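You operate a simulated robot arm through the tools that you are given. There is no shell and no other tool.

Carry out the task below with a simulated robot arm. There is one attempt and no reset: what you move stays moved.

TASK
Share out the tags on the top of the island bench. At the end: the cream tag marked "56" from the top of the island bench is on top of the white small carton on the top of the island bench; the cream tag that says "92" from the top of the island bench is on top of the white carton on the top of the island bench; the clear vial from the top of the island bench stands on top of the white filter; the cream tag that says "65" from the top of the island bench is on the grey tray on the top of the island bench; whatever was shut is shut again. Leave all else as you found it, and nothing knocked over.

Only the result counts: the job must be done as asked and must still hold three seconds after the hand-in. Knocking over, shifting, dropping, spilling or breaking anything else fails it.

THE ROBOT
A 6-joint arm with a two-finger parallel gripper, fixed in place. Base frame: the origin is at the foot of the arm, x ahead of it, y to its left, z up; the work surface is at about z = 0. Lengths are in m, angles in degrees, forces in N, time in s.
With the tool pointing down near the work surface it reaches from about 0.14 to 0.58 m from the base axis. Its first joint turns from -66.0 to 66.0 degrees. Payload 2.1 kg.
The tool frame sits at the grasp point between the pads (the TCP): z along the fingers, y along the line on which they close. The tips reach 0.03 m beyond it. The gripper opens to 0.094 m. The fingers are 0.028 m wide and 0.01 m thick; the gripper's body (0.05 by 0.096 m) begins 0.055 m behind the TCP.
Orientation is told as [roll, pitch, yaw] about the base's x, y, z axes, in that order, counted from this pose: with the fingers straight down and closing along the base's y, the tool's x points along the base's -x, its y along +y and its z along -z.

THE INTERFACE
- The arm moves only by the tool jog_arm. Its argument "deltas" is text: rows parted by semicolons, each of 7 numbers parted by spaces: the shift along the tool's x, y, z in mm, then the turn, a rotation vector about the tool's x, y, z in degrees, then the opening in per cent of the stroke, from 0 (shut) to 100 (fully open). In form: tx ty tz wx wy wz grip; .... A call has 1 to 20 rows; each row shifts and turns the commanded pose from where the row before left it, along the tool's axes as they then stand. Rows are played at 5 a second. More than 0.05 m and 8.6 degrees between two rows, or a gripper value outside its range, and nothing of the call is played. Where a pose cannot be reached the arm comes as near as it can. A force on the tool above 40 N (or 10 N above the force at the start of the call, whichever is more), or a blocked arm, ends the call early, and 0.2 s more pass. Each finger travels about 0.072 m/s and halts on what it meets, pressing with about 39 N; the grip force reading is that of the motor and also rises with nothing between the fingers. The clock runs only during rows and for 0.2 s after the last one: add rows that do not move to give the fingers time. It gives the time, the measured TCP pose, the force on the tool (base axes), the opening and the grip force at its end, in the units of the frame above (readings bear some noise), with the torque about the TCP (base axes, N m) and any sound that the robot's microphone picked up.
- Cameras (640 x 400 px; columns grow to the right, rows downward): "scene" is fixed at [0.0552, -0.3657, 0.5077]; the picture's right is [0.86, -0.51, 0.00], its down [-0.20, -0.34, -0.92] and it looks along [0.47, 0.79, -0.40] (base axes); focal length 341 px, centre (320, 200). "wrist" rides on the gripper at [0.076, 0.014, -0.102] in the tool frame; the picture's right is [-0.18, 0.98, 0.00], its down [-0.75, -0.14, -0.64] and it looks along [-0.63, -0.12, 0.77] (tool axes); focal length 243 px, centre (320, 200).
- grab_frame(camera): a new picture of that camera. The clock stands still meanwhile.
- pixel_to_xyz(camera, pixels): for up to 12 pixels [column, row] of the newest picture of that camera ("zoom" is the newest enlarged one), the place [x, y, z] in the base frame of the surface seen there, good to about 0.003 m, but the place of the scene camera against the robot may be out by one fixed shift of up to 0.018 m in any direction. The clock stands still meanwhile.
- zoom(camera, box): a new picture of the part [left, top, right, bottom] of that camera's present view, enlarged. The clock stands still meanwhile.
- job_done(): hands the job in; it is judged then, once.

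Open the gripper and draw the arm clear of the work before you hand the job in, unless the task says otherwise.

The tools are called as name(argument=value, ...) on one line, values as JSON. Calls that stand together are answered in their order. jog_arm: Moves the arm, as the interface text tells. Its arguments: {"type":"object","properties":{"deltas":{"type":"string"}},"required":["deltas"]} The other tools are called the same way: grab_frame (camera) takes a picture; pixel_to_xyz (camera, pixels) gives the place of the surface under pixels of a picture; zoom (camera, box) takes an enlarged picture of a part of a camera's view; job_done () hands the job in.

At the start:

```text
clock: 0.0
ee_pos: [0.2506, 0.1934, 0.3498]
ee_rot: [0.0, 0.0, -0.2]
force: [-0.1, 0.5, -0.1]
ft_torque: [-0.01, 0.01, 0.02]
grip_width: 0.0938
finger_force: 0.0
```

scene: 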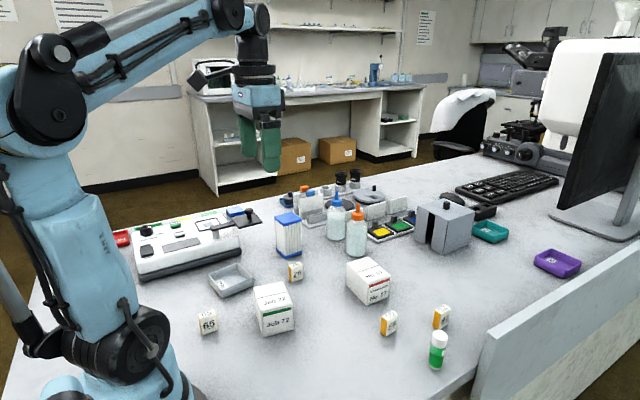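
wrist: 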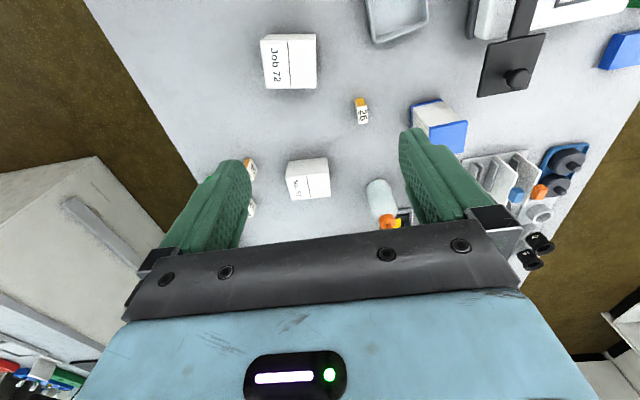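

The scene shows several tags: around (208,322), (295,271), (389,322), (441,317), and a vial at (438,350). I zoom in to read the labels.

zoom(camera="scene", box=[180, 240, 340, 340])

zoom(camera="scene", box=[330, 240, 490, 380])

zoom(camera="scene", box=[260, 160, 420, 260])

zoom(camera="scene", box=[110, 190, 270, 290])

zoom(camera="scene", box=[400, 160, 600, 290])

```text
4.00 times, centred on (260, 290) of scene
```

zoom: 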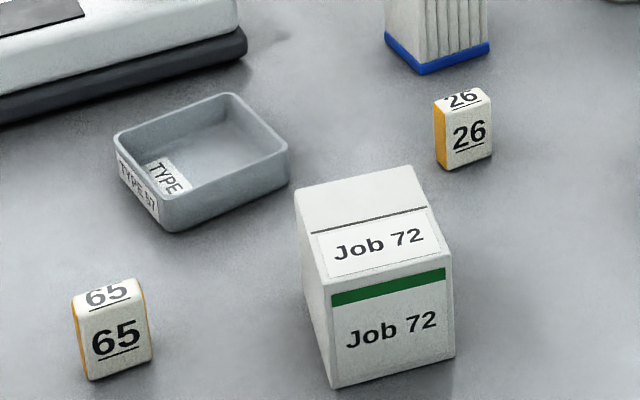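

```text
2.86 times, centred on (410, 310) of scene
```

zoom: 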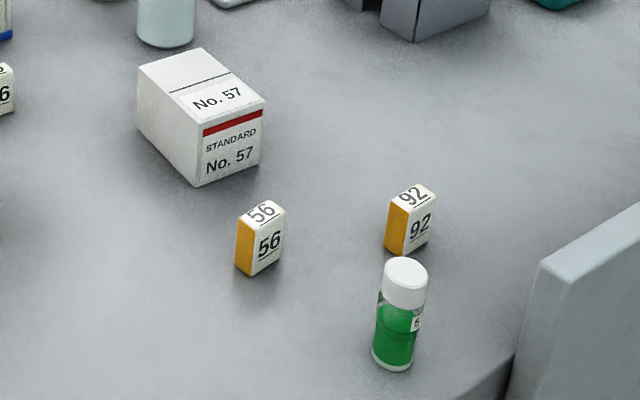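

```text
4.00 times, centred on (340, 210) of scene
```

zoom: 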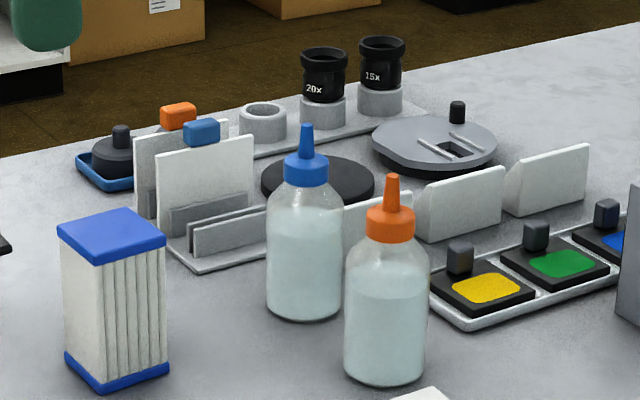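

```text
4.00 times, centred on (190, 240) of scene
```

zoom: 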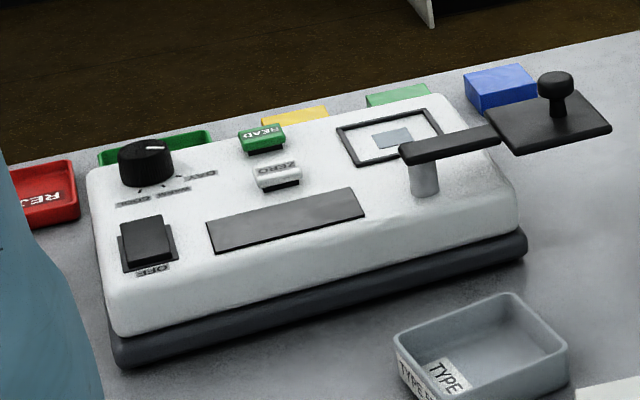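

```text
3.08 times, centred on (500, 225) of scene
```

zoom: 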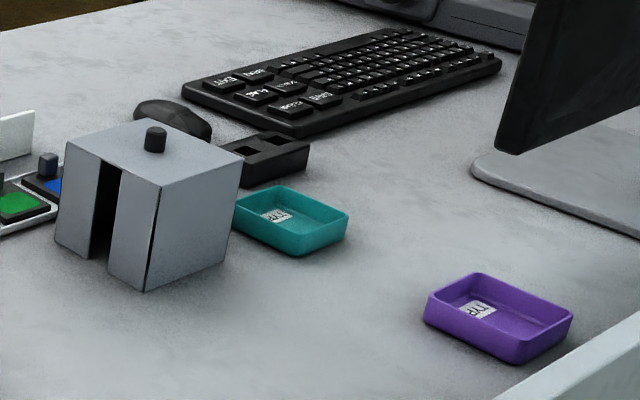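

Tags 65, 26, 56, 92 are readable; the vial is at (438,350), the filter at (288,235). I measure pixels on the objects in the scene picture.

pixel_to_xyz(camera="scene", pixels=[[255, 288], [285, 282], [293, 298], [259, 308], [263, 334], [295, 327], [365, 252], [380, 258], [396, 264], [380, 287], [364, 265], [346, 262]])

pixel_to_xyz(camera="scene", pixels=[[206, 312], [208, 324], [295, 264], [395, 313], [389, 325], [441, 310], [440, 322], [438, 336], [437, 355], [287, 217], [289, 240], [232, 280]])

grab_frame(camera="wrist")

zoom(camera="wrist", box=[230, 0, 490, 160])

```text
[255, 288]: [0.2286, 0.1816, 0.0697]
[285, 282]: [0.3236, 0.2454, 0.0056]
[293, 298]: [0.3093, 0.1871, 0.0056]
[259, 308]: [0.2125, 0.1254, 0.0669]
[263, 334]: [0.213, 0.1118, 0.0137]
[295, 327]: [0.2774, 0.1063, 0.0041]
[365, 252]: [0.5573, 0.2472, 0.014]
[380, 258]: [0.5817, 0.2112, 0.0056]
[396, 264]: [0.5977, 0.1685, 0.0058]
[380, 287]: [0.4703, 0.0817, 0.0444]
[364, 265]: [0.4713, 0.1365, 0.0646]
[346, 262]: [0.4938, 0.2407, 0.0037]
```

```text
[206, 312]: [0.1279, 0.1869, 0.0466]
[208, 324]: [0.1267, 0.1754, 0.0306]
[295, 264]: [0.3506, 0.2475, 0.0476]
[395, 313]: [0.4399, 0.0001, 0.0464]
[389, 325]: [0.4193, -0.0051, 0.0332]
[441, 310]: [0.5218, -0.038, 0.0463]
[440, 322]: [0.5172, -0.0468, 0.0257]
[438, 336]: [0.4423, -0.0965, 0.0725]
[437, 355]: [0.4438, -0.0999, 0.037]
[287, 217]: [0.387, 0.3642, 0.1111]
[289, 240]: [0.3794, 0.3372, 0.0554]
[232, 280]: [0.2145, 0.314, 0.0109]
```

```text
taken
```

wrist: 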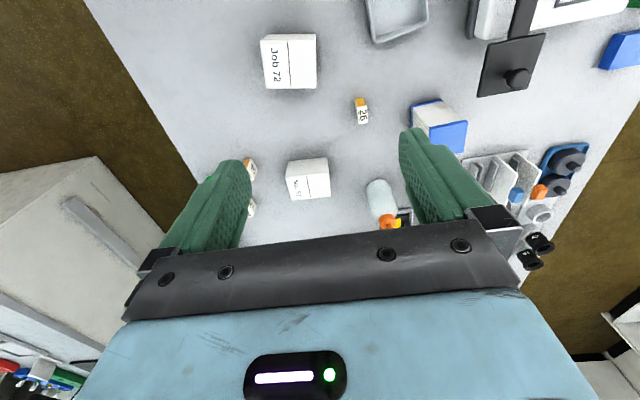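

```text
2.46 times, centred on (360, 80) of wrist
```

zoom: 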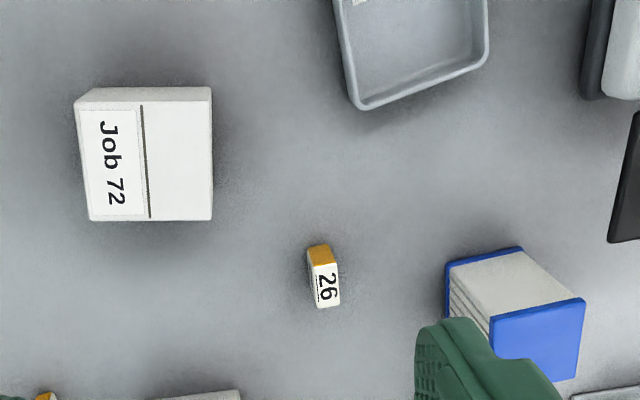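

Let me measure the same things through the wrist camera, which isn't affected by the scene shift (the newest zoom is of the wrist).

pixel_to_xyz(camera="zoom", pixels=[[84, 112], [208, 104], [208, 215], [92, 216], [150, 160], [327, 285], [320, 255], [500, 335], [575, 305], [560, 370], [358, 105], [484, 60]])

pixel_to_xyz(camera="wrist", pixels=[[288, 180], [328, 175], [326, 194], [294, 196], [310, 185], [361, 116], [250, 168], [253, 208], [450, 135], [395, 15], [373, 42], [425, 22]])

pixel_to_xyz(camera="scene", pixels=[[257, 290], [280, 284], [290, 296], [262, 306], [270, 293], [295, 264], [294, 266], [287, 217], [304, 219], [275, 218], [287, 213], [290, 223]])

```text
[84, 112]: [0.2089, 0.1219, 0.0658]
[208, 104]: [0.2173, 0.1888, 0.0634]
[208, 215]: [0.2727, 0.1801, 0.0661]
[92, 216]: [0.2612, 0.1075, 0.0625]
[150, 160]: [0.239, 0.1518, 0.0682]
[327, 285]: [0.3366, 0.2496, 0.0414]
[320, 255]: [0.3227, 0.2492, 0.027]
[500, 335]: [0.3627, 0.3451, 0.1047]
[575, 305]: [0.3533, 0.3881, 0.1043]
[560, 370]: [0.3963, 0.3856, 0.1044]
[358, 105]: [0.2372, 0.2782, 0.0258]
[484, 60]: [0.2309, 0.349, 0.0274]
```

```text
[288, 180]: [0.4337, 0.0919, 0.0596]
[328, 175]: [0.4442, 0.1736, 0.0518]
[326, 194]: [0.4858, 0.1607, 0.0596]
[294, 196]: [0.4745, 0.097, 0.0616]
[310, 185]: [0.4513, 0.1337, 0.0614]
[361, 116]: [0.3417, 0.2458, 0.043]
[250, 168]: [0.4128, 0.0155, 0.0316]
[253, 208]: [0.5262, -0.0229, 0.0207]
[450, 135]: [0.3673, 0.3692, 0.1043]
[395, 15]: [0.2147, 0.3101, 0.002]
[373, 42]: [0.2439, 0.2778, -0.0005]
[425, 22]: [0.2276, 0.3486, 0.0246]
```

```text
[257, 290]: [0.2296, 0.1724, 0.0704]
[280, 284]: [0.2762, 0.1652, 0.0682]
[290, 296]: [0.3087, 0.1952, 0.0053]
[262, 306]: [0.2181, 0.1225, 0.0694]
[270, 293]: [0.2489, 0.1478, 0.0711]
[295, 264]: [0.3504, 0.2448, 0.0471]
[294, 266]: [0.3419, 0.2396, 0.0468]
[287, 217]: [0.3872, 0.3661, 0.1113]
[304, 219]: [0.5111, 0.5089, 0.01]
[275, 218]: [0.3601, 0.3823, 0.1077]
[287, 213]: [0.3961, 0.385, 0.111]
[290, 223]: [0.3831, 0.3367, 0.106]
```

The wrist view agrees with the scene view apart from a small shift. I move the arm lower and toward the No. 57 carton to measure both cartons well.

jog_arm(deltas="-12 -25 25 0 0 0 100; -12 -25 25 0 0 0 100; -13 -25 25 0 0 0 100; -13 -25 25 0 0 0 100; 0 0 0 0 0 0 100")

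grab_frame(camera="wrist")

zoom(camera="wrist", box=[200, 80, 440, 230])

```text
clock: 1.2
ee_pos: [0.3017, 0.0922, 0.2484]
ee_rot: [0.0, 0.0, 0.0]
force: [0.6, -0.7, 1.0]
ft_torque: [-0.01, -0.01, -0.01]
grip_width: 0.0939
finger_force: 0.0
```

```text
taken
```

wrist: 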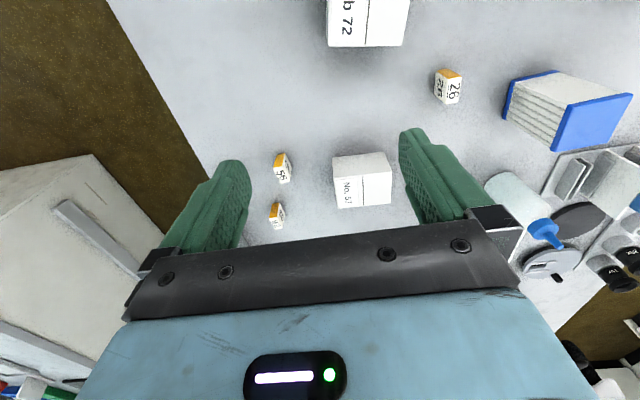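

```text
2.67 times, centred on (320, 155) of wrist
```

zoom: 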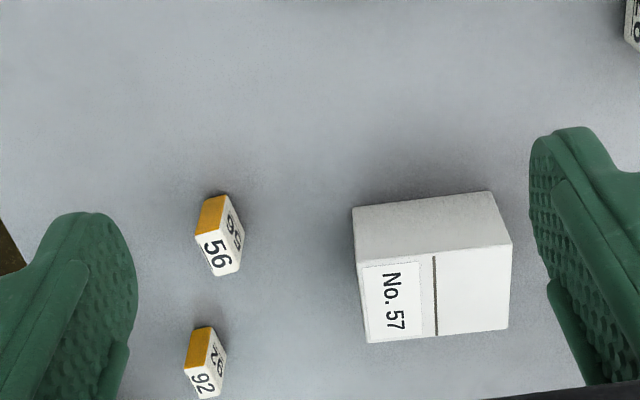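

Carton No. 57 is now clear at zoom (430,270), tags 56 at (218,250) and 92 at (206,375). I measure their corners.

pixel_to_xyz(camera="zoom", pixels=[[362, 269], [508, 247], [504, 325], [370, 338], [435, 295], [356, 211], [488, 196], [200, 238], [228, 236], [238, 264], [218, 272], [214, 250]])

pixel_to_xyz(camera="zoom", pixels=[[187, 369], [210, 370], [220, 392], [202, 396], [203, 383], [208, 215], [200, 345], [232, 222], [216, 345]])

```text
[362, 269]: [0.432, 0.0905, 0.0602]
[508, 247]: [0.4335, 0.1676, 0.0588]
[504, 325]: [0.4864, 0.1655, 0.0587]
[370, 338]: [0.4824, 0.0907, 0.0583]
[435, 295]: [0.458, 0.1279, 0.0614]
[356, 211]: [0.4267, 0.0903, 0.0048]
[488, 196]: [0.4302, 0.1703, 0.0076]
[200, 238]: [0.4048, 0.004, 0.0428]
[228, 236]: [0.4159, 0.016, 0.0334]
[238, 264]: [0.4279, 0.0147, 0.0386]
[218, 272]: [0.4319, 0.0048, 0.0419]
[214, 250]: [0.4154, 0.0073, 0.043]
```

```text
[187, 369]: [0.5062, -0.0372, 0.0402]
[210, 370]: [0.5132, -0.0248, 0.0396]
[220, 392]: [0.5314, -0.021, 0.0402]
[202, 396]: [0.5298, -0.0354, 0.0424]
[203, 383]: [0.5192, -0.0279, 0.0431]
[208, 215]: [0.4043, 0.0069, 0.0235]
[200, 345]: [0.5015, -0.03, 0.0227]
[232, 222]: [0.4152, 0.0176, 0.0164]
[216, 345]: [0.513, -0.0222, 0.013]
```

I need to decide which carton is the "small" one, so I zoom closely in the scene camera on each carton.

zoom(camera="scene", box=[240, 275, 312, 343])

zoom(camera="scene", box=[332, 245, 404, 313])

```text
5.88 times, centred on (276, 309) of scene
```

zoom: 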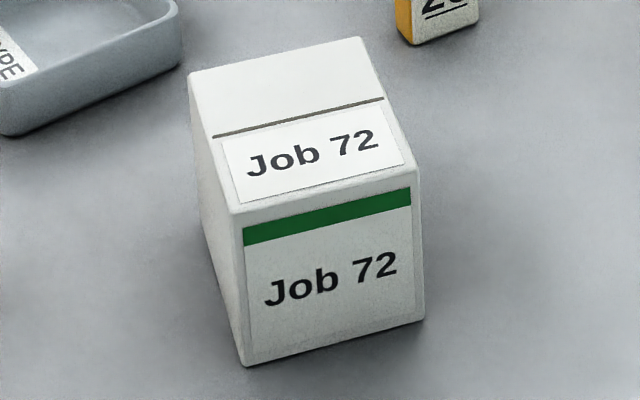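

```text
5.88 times, centred on (368, 279) of scene
```

zoom: 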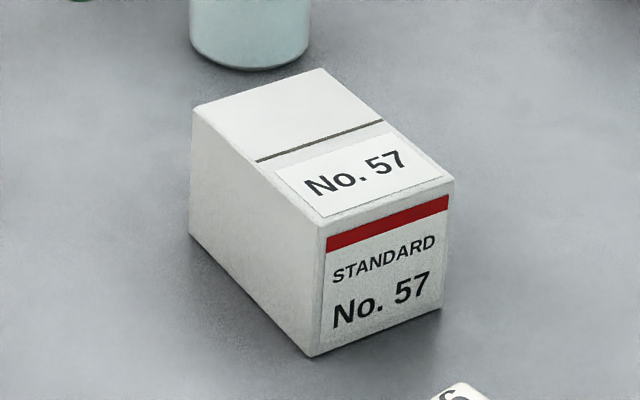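

The two cartons measure almost alike (Job 72 ≈ 61×76×64 mm, No. 57 ≈ 59×82×59 mm), so I look for any other carton: zooms of hidden-ish regions in the scene picture.

grab_frame(camera="scene")

zoom(camera="scene", box=[0, 200, 200, 400])

zoom(camera="scene", box=[440, 20, 640, 150])

zoom(camera="scene", box=[250, 165, 350, 230])

zoom(camera="scene", box=[480, 250, 640, 400])

```text
taken
```

scene: 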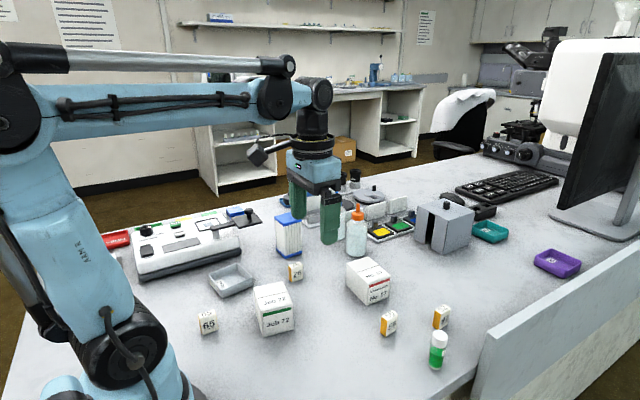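

```text
2.00 times, centred on (100, 300) of scene
```

zoom: 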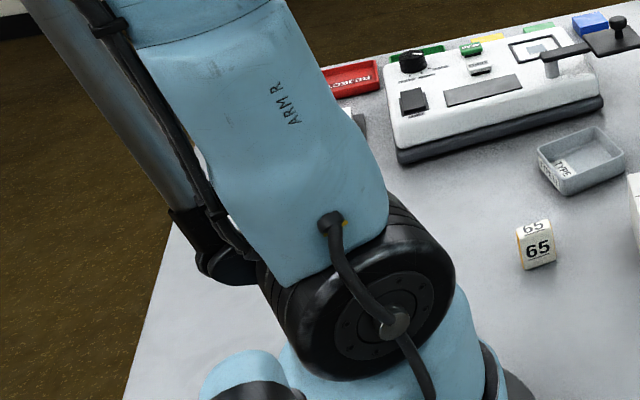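

```text
3.08 times, centred on (540, 85) of scene
```

zoom: 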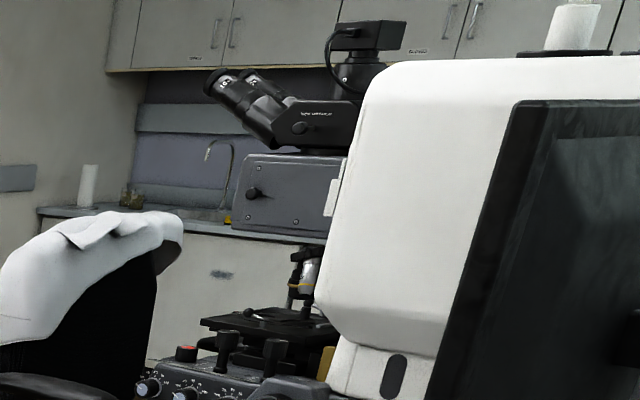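

```text
6.15 times, centred on (300, 198) of scene
```

zoom: 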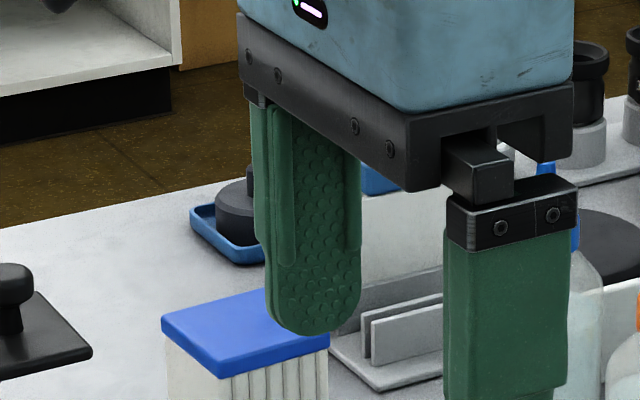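

```text
2.67 times, centred on (560, 325) of scene
```

zoom: 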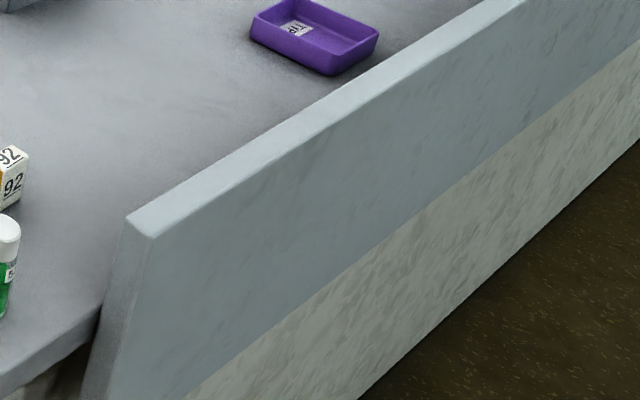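

Between the arm links (around (175,255) and (100,290)) something seems to be standing behind the arm. I raise the arm and turn the wrist camera toward the left near side of the bench to see it.

jog_arm(deltas="0 0 -40 0 0 0 100; 0 0 -40 0 0 0 100; 30 10 -20 0 0 0 100; 40 10 0 0 0 0 100; 30 0 0 0 0 0 100; 0 0 0 0 0 -8 100; 0 0 0 0 0 -8 100; 0 0 0 0 0 -8 100; 0 0 0 0 0 -8 100; 0 0 0 0 0 -8 100; 0 0 0 0 0 -8 100; 0 0 0 0 0 -8 100; 0 0 0 0 0 -8 100; 0 0 0 0 0 -8 100; 0 0 0 0 0 -8 100; 0 0 0 0 0 -8 100; 0 0 0 0 0 0 100")

grab_frame(camera="wrist")

grab_frame(camera="scene")

```text
clock: 4.8
ee_pos: [0.2006, 0.1122, 0.3493]
ee_rot: [0.0, -0.1, 88.1]
force: [0.3, -0.2, 1.0]
ft_torque: [-0.02, -0.01, 0.0]
grip_width: 0.0939
finger_force: 0.0
```

```text
taken
```

wrist: 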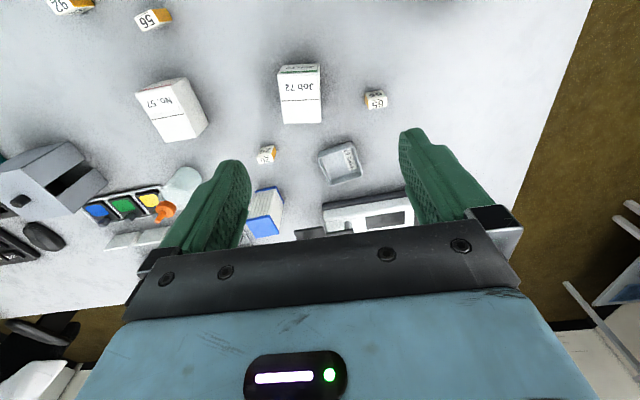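

```text
taken
```

scene: 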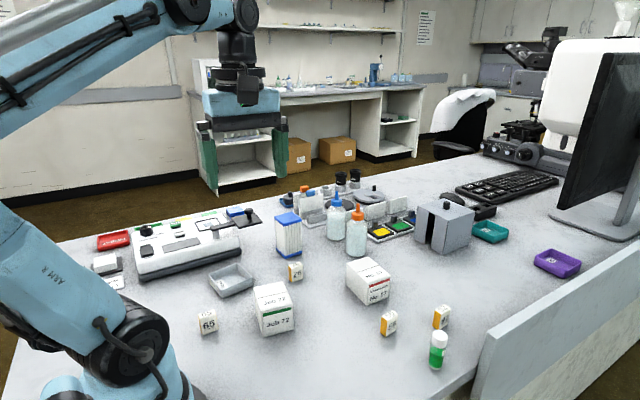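

Now a grey/white box-like item appears at (107,262) and another at (115,283). I zoom in there.

zoom(camera="scene", box=[70, 225, 170, 300])

zoom(camera="wrist", box=[120, 40, 420, 200])

pixel_to_xyz(camera="scene", pixels=[[107, 258], [107, 268], [115, 283]])

```text
5.33 times, centred on (120, 262) of scene
```

zoom: 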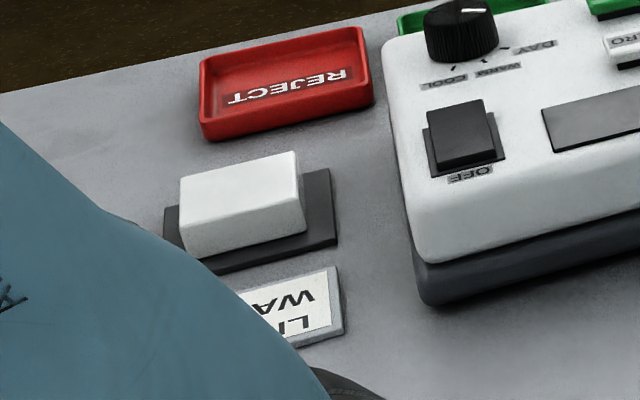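

```text
2.13 times, centred on (270, 120) of wrist
```

zoom: 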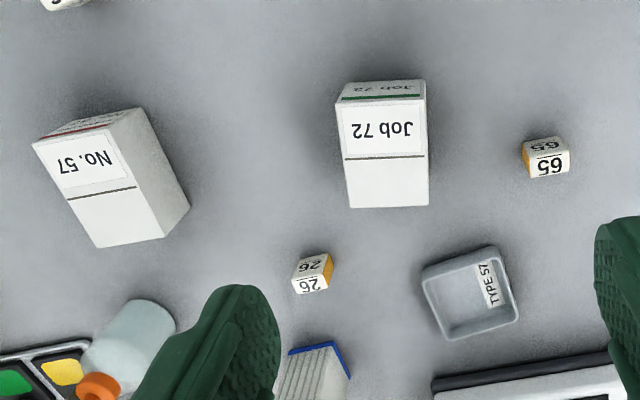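

```text
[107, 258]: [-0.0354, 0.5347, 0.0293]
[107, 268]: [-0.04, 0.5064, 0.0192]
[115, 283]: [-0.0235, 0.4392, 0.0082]
```

Only a switch and a plate there, so the two cartons are the only candidates. I take equal-geometry wrist views of each, first Job 72.

jog_arm(deltas="42 0 12 0 0 0 100; 42 0 12 0 0 0 100; 42 0 12 0 0 0 100; 40 -4 13 0 0 0 100; 0 0 0 0 0 0 100; 0 0 0 0 0 0 100")

grab_frame(camera="wrist")

zoom(camera="wrist", box=[240, 120, 400, 220])

```text
clock: 6.2
ee_pos: [0.1995, -0.0542, 0.2992]
ee_rot: [0.0, 0.1, 88.0]
force: [0.1, -0.4, 0.1]
ft_torque: [0.0, 0.0, -0.05]
grip_width: 0.094
finger_force: 0.0
```

```text
taken
```

wrist: 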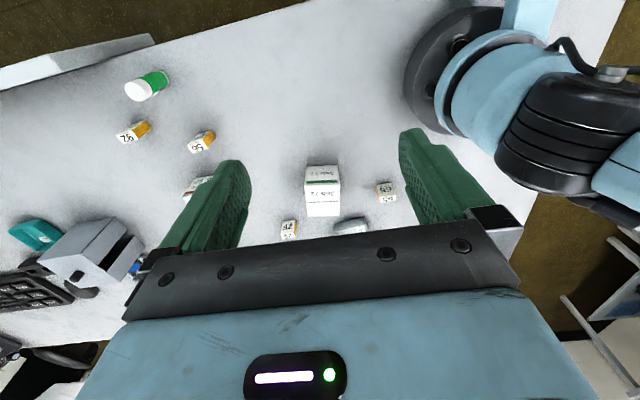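

```text
4.00 times, centred on (320, 170) of wrist
```

zoom: 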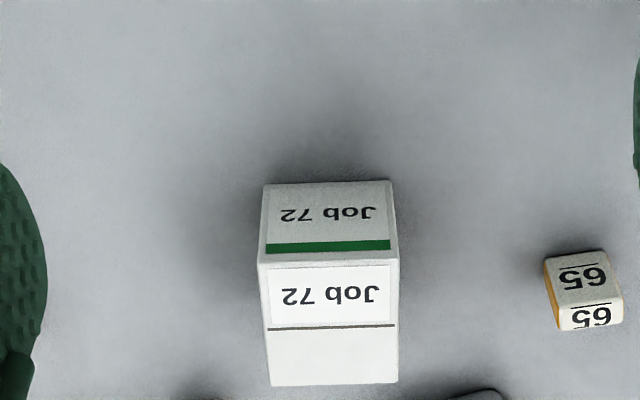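

Job 72 spans about (257,180)–(400,385) in the zoom. Now I shift by the carton-to-carton offset and view No. 57 from the same geometry.

jog_arm(deltas="5 -43 0 0 0 0 100; 4 -43 0 0 0 0 100; 4 -43 0 0 0 0 100; 4 -43 0 0 0 0 100; 4 -45 0 0 0 0 100; 0 0 0 0 0 0 100; 0 0 0 0 0 0 100")

grab_frame(camera="wrist")

zoom(camera="wrist", box=[240, 120, 400, 220])

```text
clock: 7.8
ee_pos: [0.4152, -0.084, 0.2982]
ee_rot: [0.0, 0.1, 88.0]
force: [0.6, -0.2, 0.4]
ft_torque: [-0.01, 0.0, -0.01]
grip_width: 0.094
finger_force: 0.0
```

```text
taken
```

wrist: 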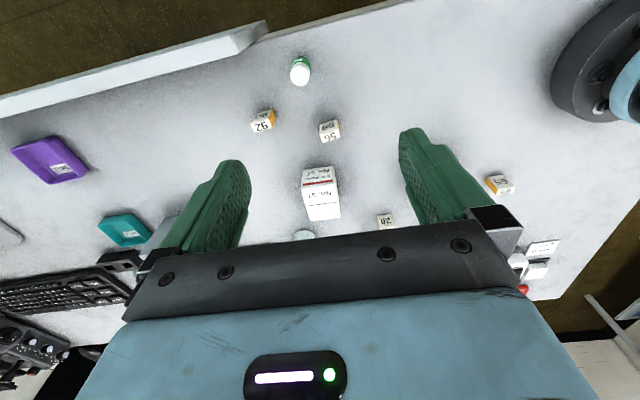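

```text
4.00 times, centred on (320, 170) of wrist
```

zoom: 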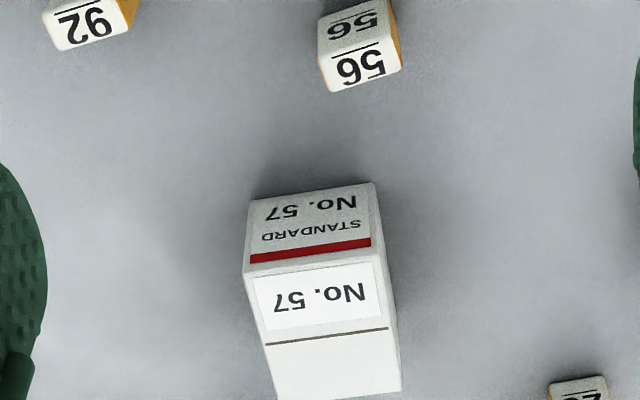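

The two cartons look nearly equal in size (top edge 141 px each, heights ≈80 px). Before deciding, I look at the rest of the bench—especially the rack area behind the bottles—for another white carton.

jog_arm(deltas="-40 20 -20 0 0 0 100; -40 20 -20 0 0 0 100; -40 20 -20 0 0 0 100; -40 20 -20 0 0 0 100; -20 0 0 0 0 8 100; 0 0 0 0 0 8 100; 0 0 0 0 0 8 100; 0 0 0 0 0 8 100; 0 0 0 0 0 8 100; 0 0 0 0 0 0 100")

grab_frame(camera="wrist")

grab_frame(camera="scene")

```text
clock: 10.0
ee_pos: [0.3411, 0.1004, 0.3808]
ee_rot: [0.0, 0.0, 48.0]
force: [0.6, 0.7, 0.1]
ft_torque: [0.0, 0.0, -0.02]
grip_width: 0.0942
finger_force: 0.1
```

```text
taken
```

wrist: 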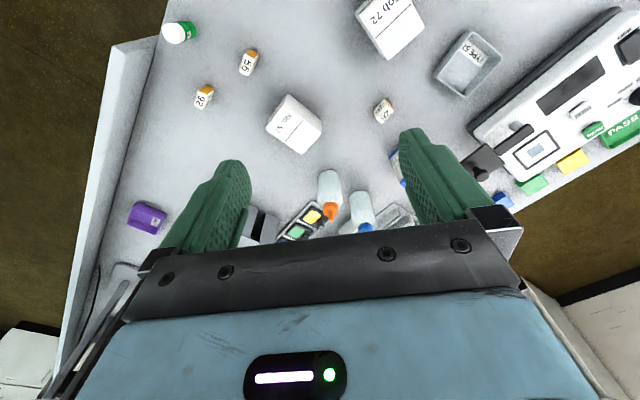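

```text
taken
```

scene: 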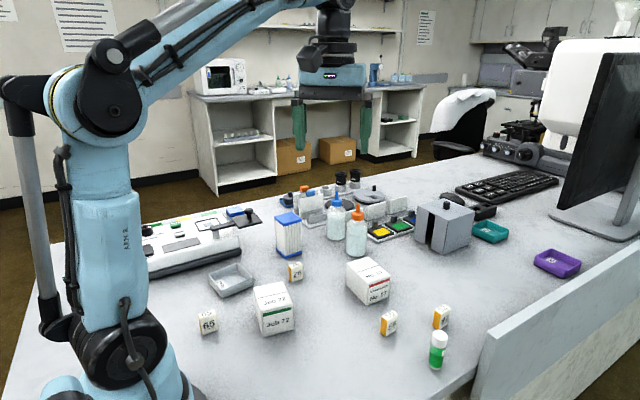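

The arm is clear of the rack area now, so I zoom the scene camera there and on the instrument's far side.

zoom(camera="scene", box=[270, 165, 350, 225])

zoom(camera="scene", box=[340, 170, 420, 230])

zoom(camera="wrist", box=[250, 0, 430, 160])

```text
6.67 times, centred on (310, 195) of scene
```

zoom: 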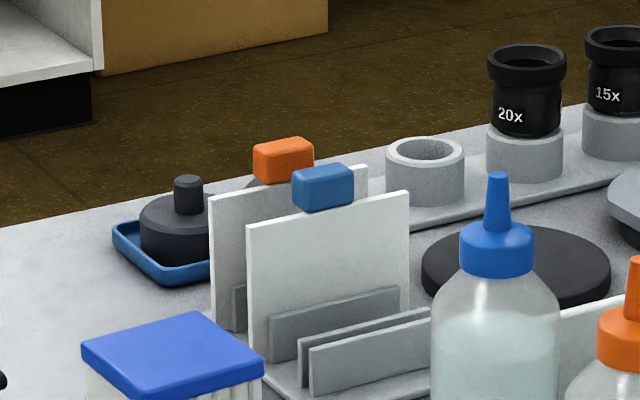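

```text
6.67 times, centred on (380, 200) of scene
```

zoom: 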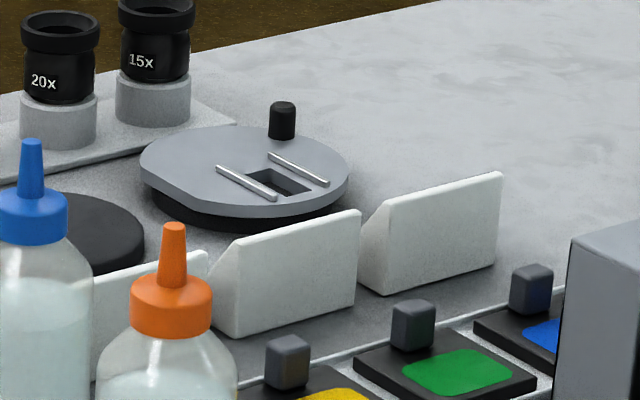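

```text
2.50 times, centred on (340, 80) of wrist
```

zoom: 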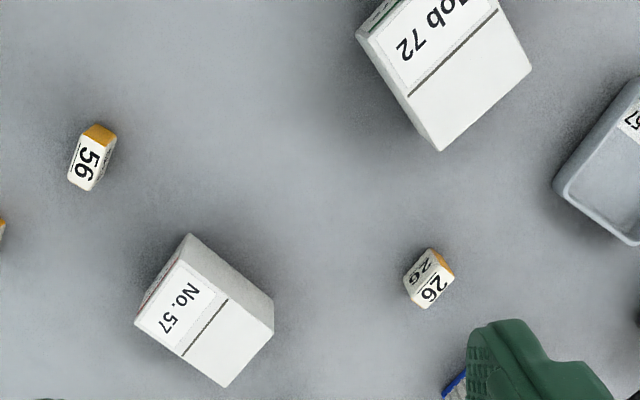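

No other white carton exists. I take maximal zooms of both cartons to measure them precisely.

zoom(camera="scene", box=[248, 277, 304, 312])

zoom(camera="scene", box=[248, 303, 304, 338])

zoom(camera="scene", box=[340, 252, 396, 287])

zoom(camera="scene", box=[340, 275, 396, 310])

```text
11.43 times, centred on (276, 294) of scene
```

zoom: 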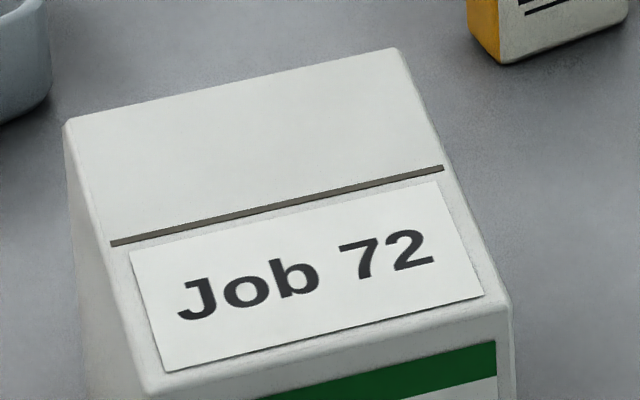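

```text
11.43 times, centred on (276, 320) of scene
```

zoom: 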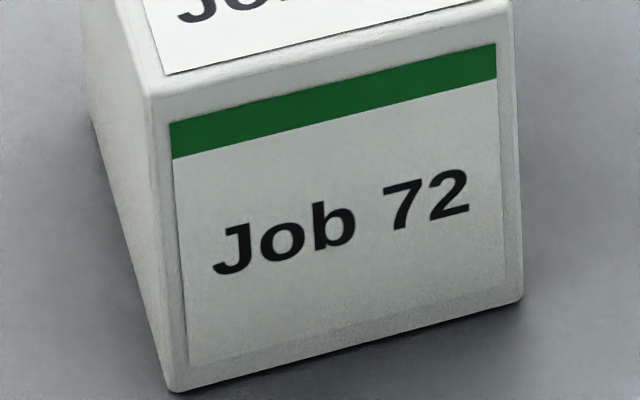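

```text
11.43 times, centred on (368, 270) of scene
```

zoom: 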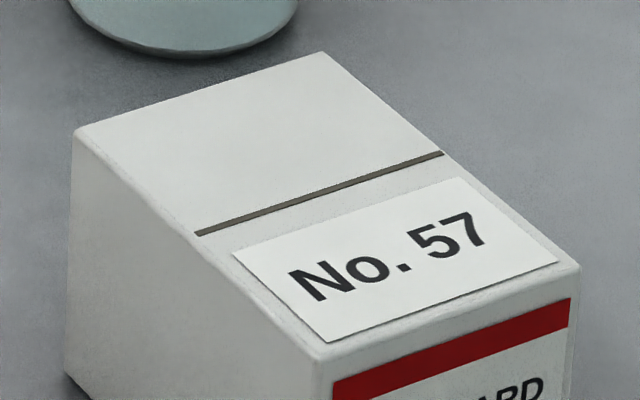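

```text
11.43 times, centred on (368, 292) of scene
```

zoom: 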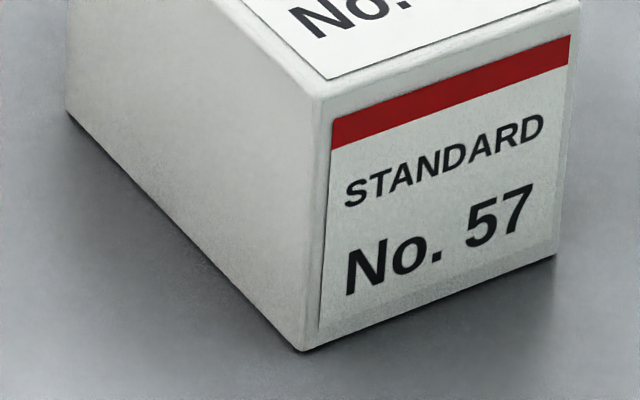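

Precise sizes: Job 72 ≈ 61×74.5×65 mm, No. 57 ≈ 61×83×60 mm; Job 72 is the smaller in footprint, length and volume, so I take it as the "small carton". Now I turn back to yaw 0 and lower toward tags 56/92 for accurate positions.

jog_arm(deltas="0 0 0 0 0 8 100; 0 0 0 0 0 8 100; 0 0 0 0 0 8 100; 0 0 0 0 0 8 100; 0 0 0 0 0 8 100; 0 0 0 0 0 8 100; 12 -13 36 0 0 0 100; 12 -13 36 0 0 0 100; 12 -13 36 0 0 0 100; 12 -13 36 0 0 0 100; 13 -14 36 0 0 0 100; 0 0 0 0 0 0 100; 0 0 0 0 0 0 100")

grab_frame(camera="wrist")

zoom(camera="wrist", box=[240, 130, 400, 230])

```text
clock: 12.8
ee_pos: [0.2806, 0.0341, 0.2008]
ee_rot: [0.1, 0.0, -0.1]
force: [-0.2, -1.6, 0.0]
ft_torque: [-0.01, -0.01, 0.02]
grip_width: 0.0937
finger_force: 0.1
```

```text
taken
```

wrist: 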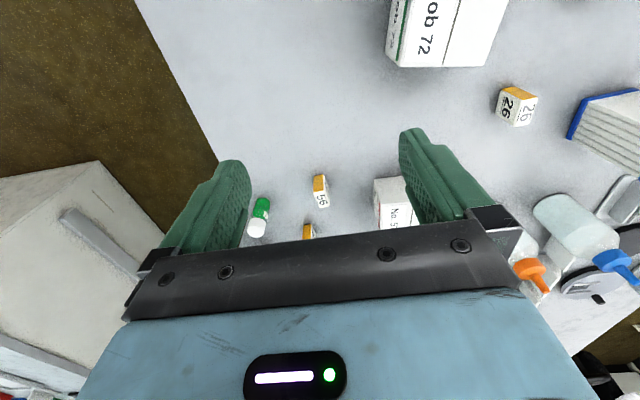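

```text
4.00 times, centred on (320, 180) of wrist
```

zoom: 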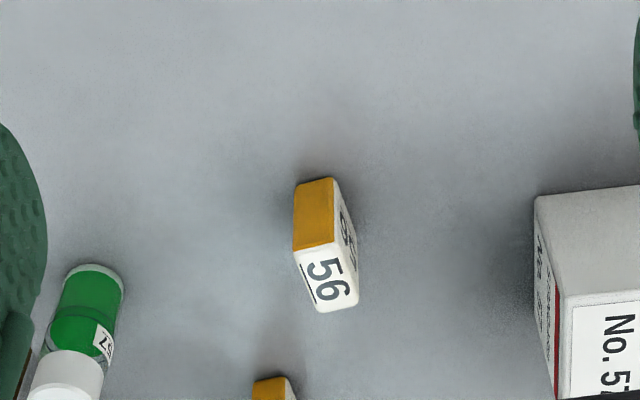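

Tag 56 shows its top at zoom (325,277), thin side facing y. I confirm with depth queries on its top and the vial.

pixel_to_xyz(camera="zoom", pixels=[[298, 254], [329, 248], [351, 298], [322, 308], [325, 277], [314, 215], [90, 300], [85, 320], [70, 370], [270, 385]])

```text
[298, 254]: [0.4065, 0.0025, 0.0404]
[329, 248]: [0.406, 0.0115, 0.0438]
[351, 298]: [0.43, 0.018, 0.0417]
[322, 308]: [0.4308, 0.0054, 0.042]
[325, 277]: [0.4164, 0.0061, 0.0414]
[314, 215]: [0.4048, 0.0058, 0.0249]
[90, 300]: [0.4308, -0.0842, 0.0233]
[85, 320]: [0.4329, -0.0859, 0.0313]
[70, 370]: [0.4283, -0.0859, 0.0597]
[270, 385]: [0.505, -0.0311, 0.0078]
```

Tag 56 centre ≈ (0.4175, 0.0095), turned about 8°, 13 mm thick, 43 mm tall. I move above it with yaw 8° at z≈0.12 and check.

jog_arm(deltas="-46 -8 20 0 0 0 100; -46 -8 20 0 0 0 100; -45 -9 20 0 0 0 100; 0 0 20 0 0 -8 100; 0 0 0 0 0 0 100; 0 0 0 0 0 0 100")

grab_frame(camera="wrist")

zoom(camera="scene", box=[330, 220, 490, 360])

```text
refused: row 1 steps farther than a row can; nothing moved
```

```text
taken
```

wrist: 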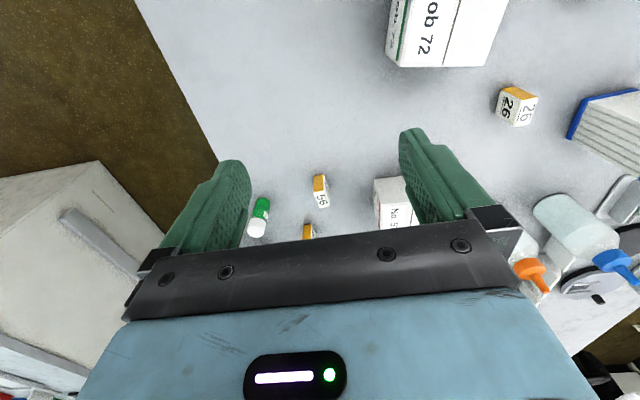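

```text
2.86 times, centred on (410, 290) of scene
```

zoom: 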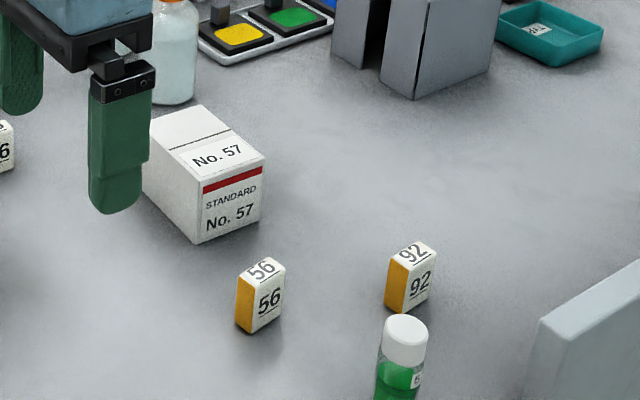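

The step was too long (over 50 mm); nothing moved. I repeat with shorter rows.

jog_arm(deltas="-34 -6 16 0 0 0 100; -34 -6 16 0 0 0 100; -34 -6 16 0 0 0 100; -35 -7 16 0 0 0 100; 0 0 16 0 0 -8 100; 0 0 0 0 0 0 100; 0 0 0 0 0 0 100")

grab_frame(camera="wrist")

zoom(camera="scene", box=[330, 220, 490, 360])

```text
clock: 14.4
ee_pos: [0.4184, 0.0089, 0.1209]
ee_rot: [-0.1, 0.0, 8.0]
force: [-0.1, -0.6, -0.6]
ft_torque: [0.0, -0.03, -0.01]
grip_width: 0.094
finger_force: 0.0
```

```text
taken
```

wrist: 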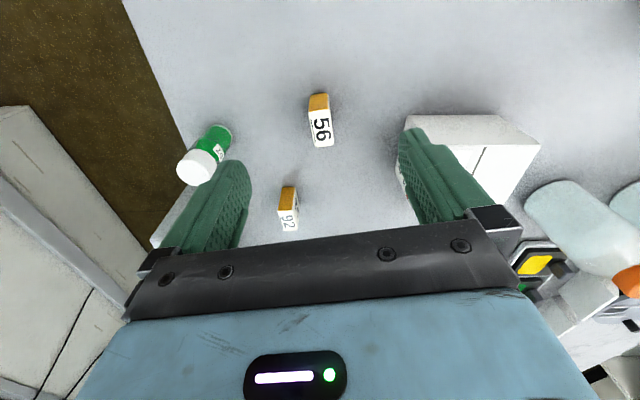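

```text
2.86 times, centred on (410, 290) of scene
```

zoom: 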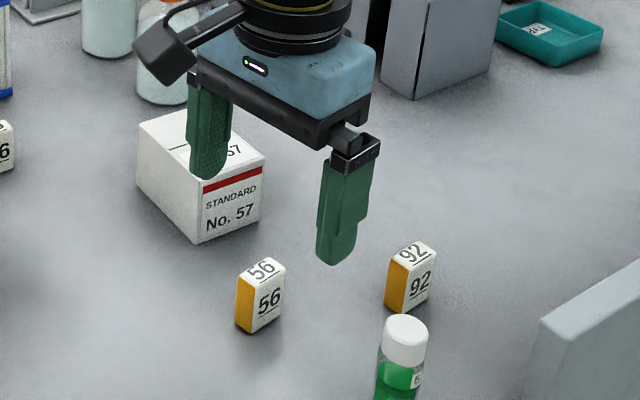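

The tag 56 is at (320,120) in the wrist view. I zoom on it to compute its offset from the tool precisely; also 92 at (288,208).

zoom(camera="wrist", box=[270, 85, 366, 145])

zoom(camera="wrist", box=[250, 175, 346, 235])

```text
6.67 times, centred on (318, 115) of wrist
```

zoom: 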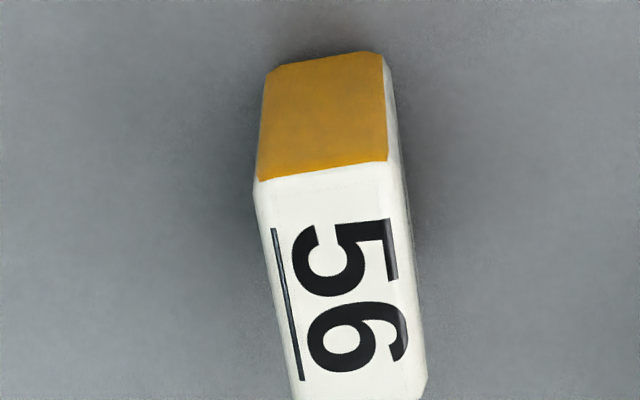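

```text
6.67 times, centred on (298, 205) of wrist
```

zoom: 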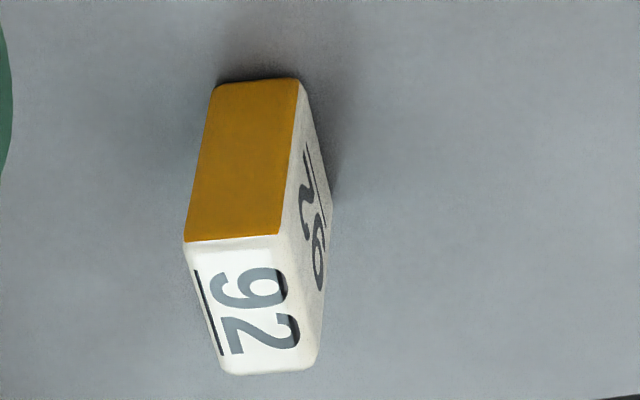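

In the tool frame, tag 56's top centre is at about (−1.4, 0.1) mm and its sides are parallel to the tool x, so it is well aligned. I descend 76 mm and close.

jog_arm(deltas="-1 0 25 0 0 0 100; 0 0 25 0 0 0 100; 0 0 26 0 0 0 100; 0 0 0 0 0 0 100; 0 0 0 0 0 0 0; 0 0 0 0 0 0 0; 0 0 0 0 0 0 0; 0 0 0 0 0 0 0; 0 0 0 0 0 0 0")

zoom(camera="scene", box=[330, 220, 490, 360])

```text
clock: 16.4
ee_pos: [0.4174, 0.0086, 0.0434]
ee_rot: [0.0, 0.0, 8.0]
force: [0.1, 0.6, -0.1]
ft_torque: [0.02, 0.03, -0.02]
grip_width: 0.0196
finger_force: 39.3
```

```text
2.86 times, centred on (410, 290) of scene
```

zoom: 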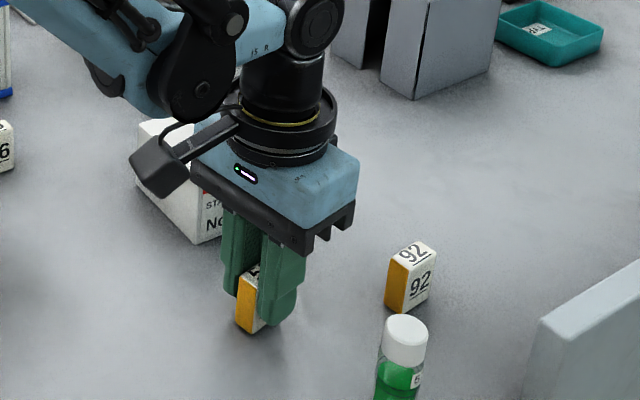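

Tag 56 is gripped (opening 19.6 mm). I lift it 120 mm and carry it over the Job 72 carton, centre ≈ (0.240, 0.150).

jog_arm(deltas="0 0 -20 0 0 0 0; 0 0 -40 0 0 0 0; 0 0 -40 0 0 0 0; 0 0 -20 0 0 0 0; 19.5 20.5 0 0 0 0 0; 19.5 20.5 0 0 0 0 0; 19.5 20.5 0 0 0 0 0; 19.5 20.5 0 0 0 0 0; 19.5 20.5 0 0 0 0 0; 19.5 20.5 0 0 0 0 0; 19.5 20.5 0 0 0 0 0; 19.5 20.5 0 0 0 0 0; 0 0 0 0 0 0 0; 0 0 0 0 0 0 0")

grab_frame(camera="wrist")

zoom(camera="scene", box=[190, 180, 350, 340])

```text
clock: 19.4
ee_pos: [0.2408, 0.1507, 0.1644]
ee_rot: [0.0, 0.0, 8.1]
force: [-0.2, 0.1, 0.2]
ft_torque: [-0.02, 0.0, 0.04]
grip_width: 0.0154
finger_force: 38.6
```

```text
taken
```

wrist: 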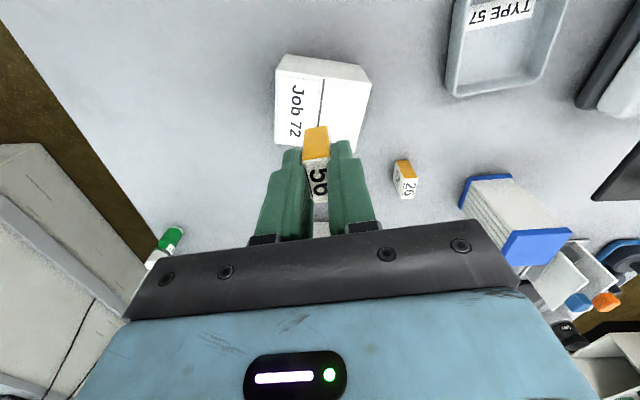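

```text
2.50 times, centred on (270, 260) of scene
```

zoom: 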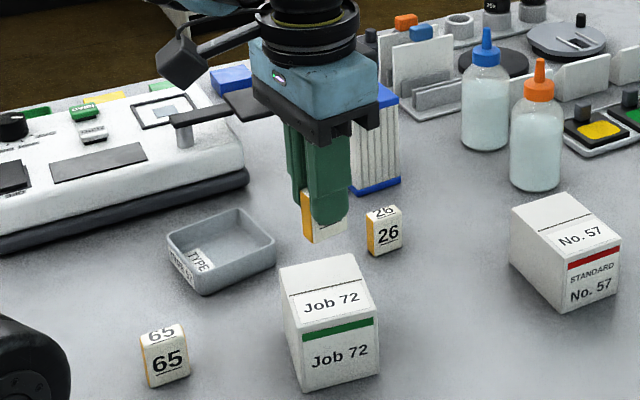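

The tag hangs well between the fingers. I check the Job 72 top from the current wrist view: query corner pixels around (278,75), (368,85), (275,143), (358,150).

zoom(camera="wrist", box=[260, 40, 388, 160])

pixel_to_xyz(camera="wrist", pixels=[[280, 78], [366, 86], [278, 140], [358, 145], [320, 95], [340, 100], [395, 170], [510, 250], [500, 50], [455, 90], [535, 75]])

```text
3.33 times, centred on (324, 100) of wrist
```

zoom: 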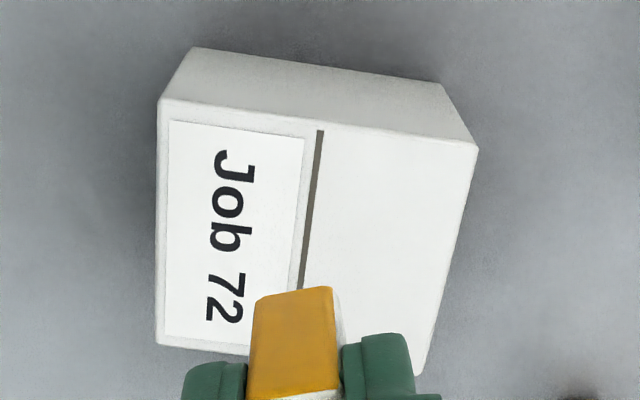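

```text
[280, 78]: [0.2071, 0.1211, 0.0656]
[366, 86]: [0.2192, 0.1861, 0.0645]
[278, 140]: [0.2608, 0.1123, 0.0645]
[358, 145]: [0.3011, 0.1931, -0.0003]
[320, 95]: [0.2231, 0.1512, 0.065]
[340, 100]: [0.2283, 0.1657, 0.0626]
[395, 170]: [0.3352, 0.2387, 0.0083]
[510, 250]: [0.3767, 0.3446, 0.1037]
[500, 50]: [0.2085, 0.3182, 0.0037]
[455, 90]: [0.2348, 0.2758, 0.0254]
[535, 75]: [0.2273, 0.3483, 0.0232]
```

The TCP (0.2408, 0.1507) is right over the carton's centre (0.242, 0.149). I lower the tag until its foot is about 2 mm above the top.

jog_arm(deltas="0 0 20 0 0 0 0; 0 0 20 0 0 0 0; 0 0 12 0 0 0 0; 0 0 0 0 0 0 0; 0 0 0 0 0 0 0")

zoom(camera="scene", box=[235, 240, 315, 300])

```text
clock: 20.6
ee_pos: [0.2412, 0.1503, 0.1111]
ee_rot: [-0.1, -0.1, 8.1]
force: [-0.1, -1.1, 32.9]
ft_torque: [-0.05, -0.05, 0.0]
grip_width: 0.0154
finger_force: 39.4
```

```text
6.67 times, centred on (275, 270) of scene
```

zoom: 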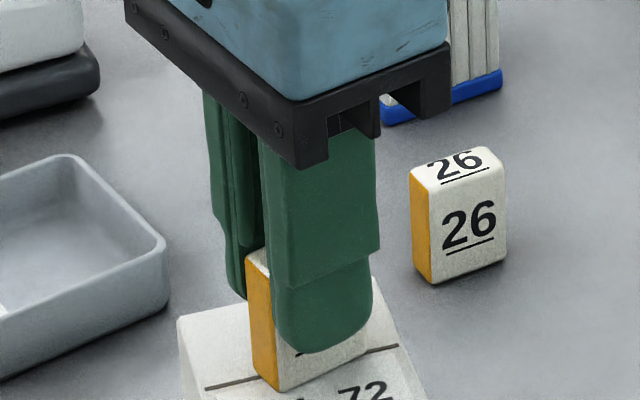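

The force of 33 N shows the tag is pressed on the carton. I back up 1 mm to relieve it and read the force.

jog_arm(deltas="0 0 -1 0 0 0 0; 0 0 0 0 0 0 0; 0 0 0 0 0 0 0")

```text
clock: 21.4
ee_pos: [0.2403, 0.1509, 0.1131]
ee_rot: [0.0, 0.0, 8.0]
force: [-0.7, 0.0, 0.5]
ft_torque: [-0.01, -0.01, 0.03]
grip_width: 0.0152
finger_force: 38.8
```

Force is now ~0. I lower 0.5 mm, then open slowly to about 45% and rise straight up.

jog_arm(deltas="0 0 0.5 0 0 0 0; 0 0 0 0 0 0 0")

jog_arm(deltas="0 0 0 0 0 0 20; 0 0 0 0 0 0 30; 0 0 0 0 0 0 45; 0 0 0 0 0 0 45; 0 0 0 0 0 0 45")

zoom(camera="scene", box=[235, 240, 315, 300])

```text
clock: 22.0
ee_pos: [0.24, 0.1512, 0.1134]
ee_rot: [0.0, 0.0, 8.0]
force: [-0.9, -1.0, 7.5]
ft_torque: [-0.05, 0.08, 0.0]
grip_width: 0.0157
finger_force: 39.9
```

```text
clock: 23.2
ee_pos: [0.2403, 0.151, 0.1125]
ee_rot: [0.0, 0.0, 8.0]
force: [0.4, 0.4, -0.9]
ft_torque: [0.01, -0.03, 0.03]
grip_width: 0.0421
finger_force: 0.1
```

```text
6.67 times, centred on (275, 270) of scene
```

zoom: 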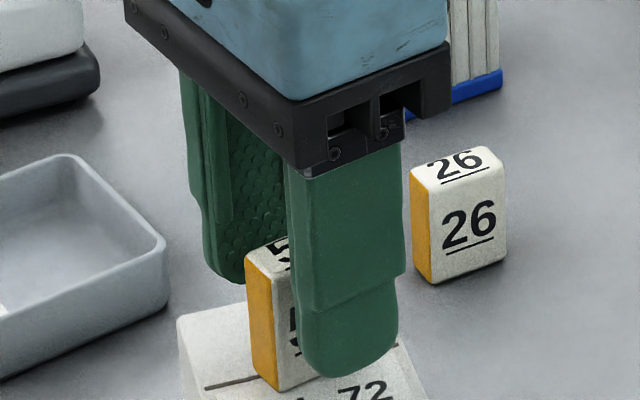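

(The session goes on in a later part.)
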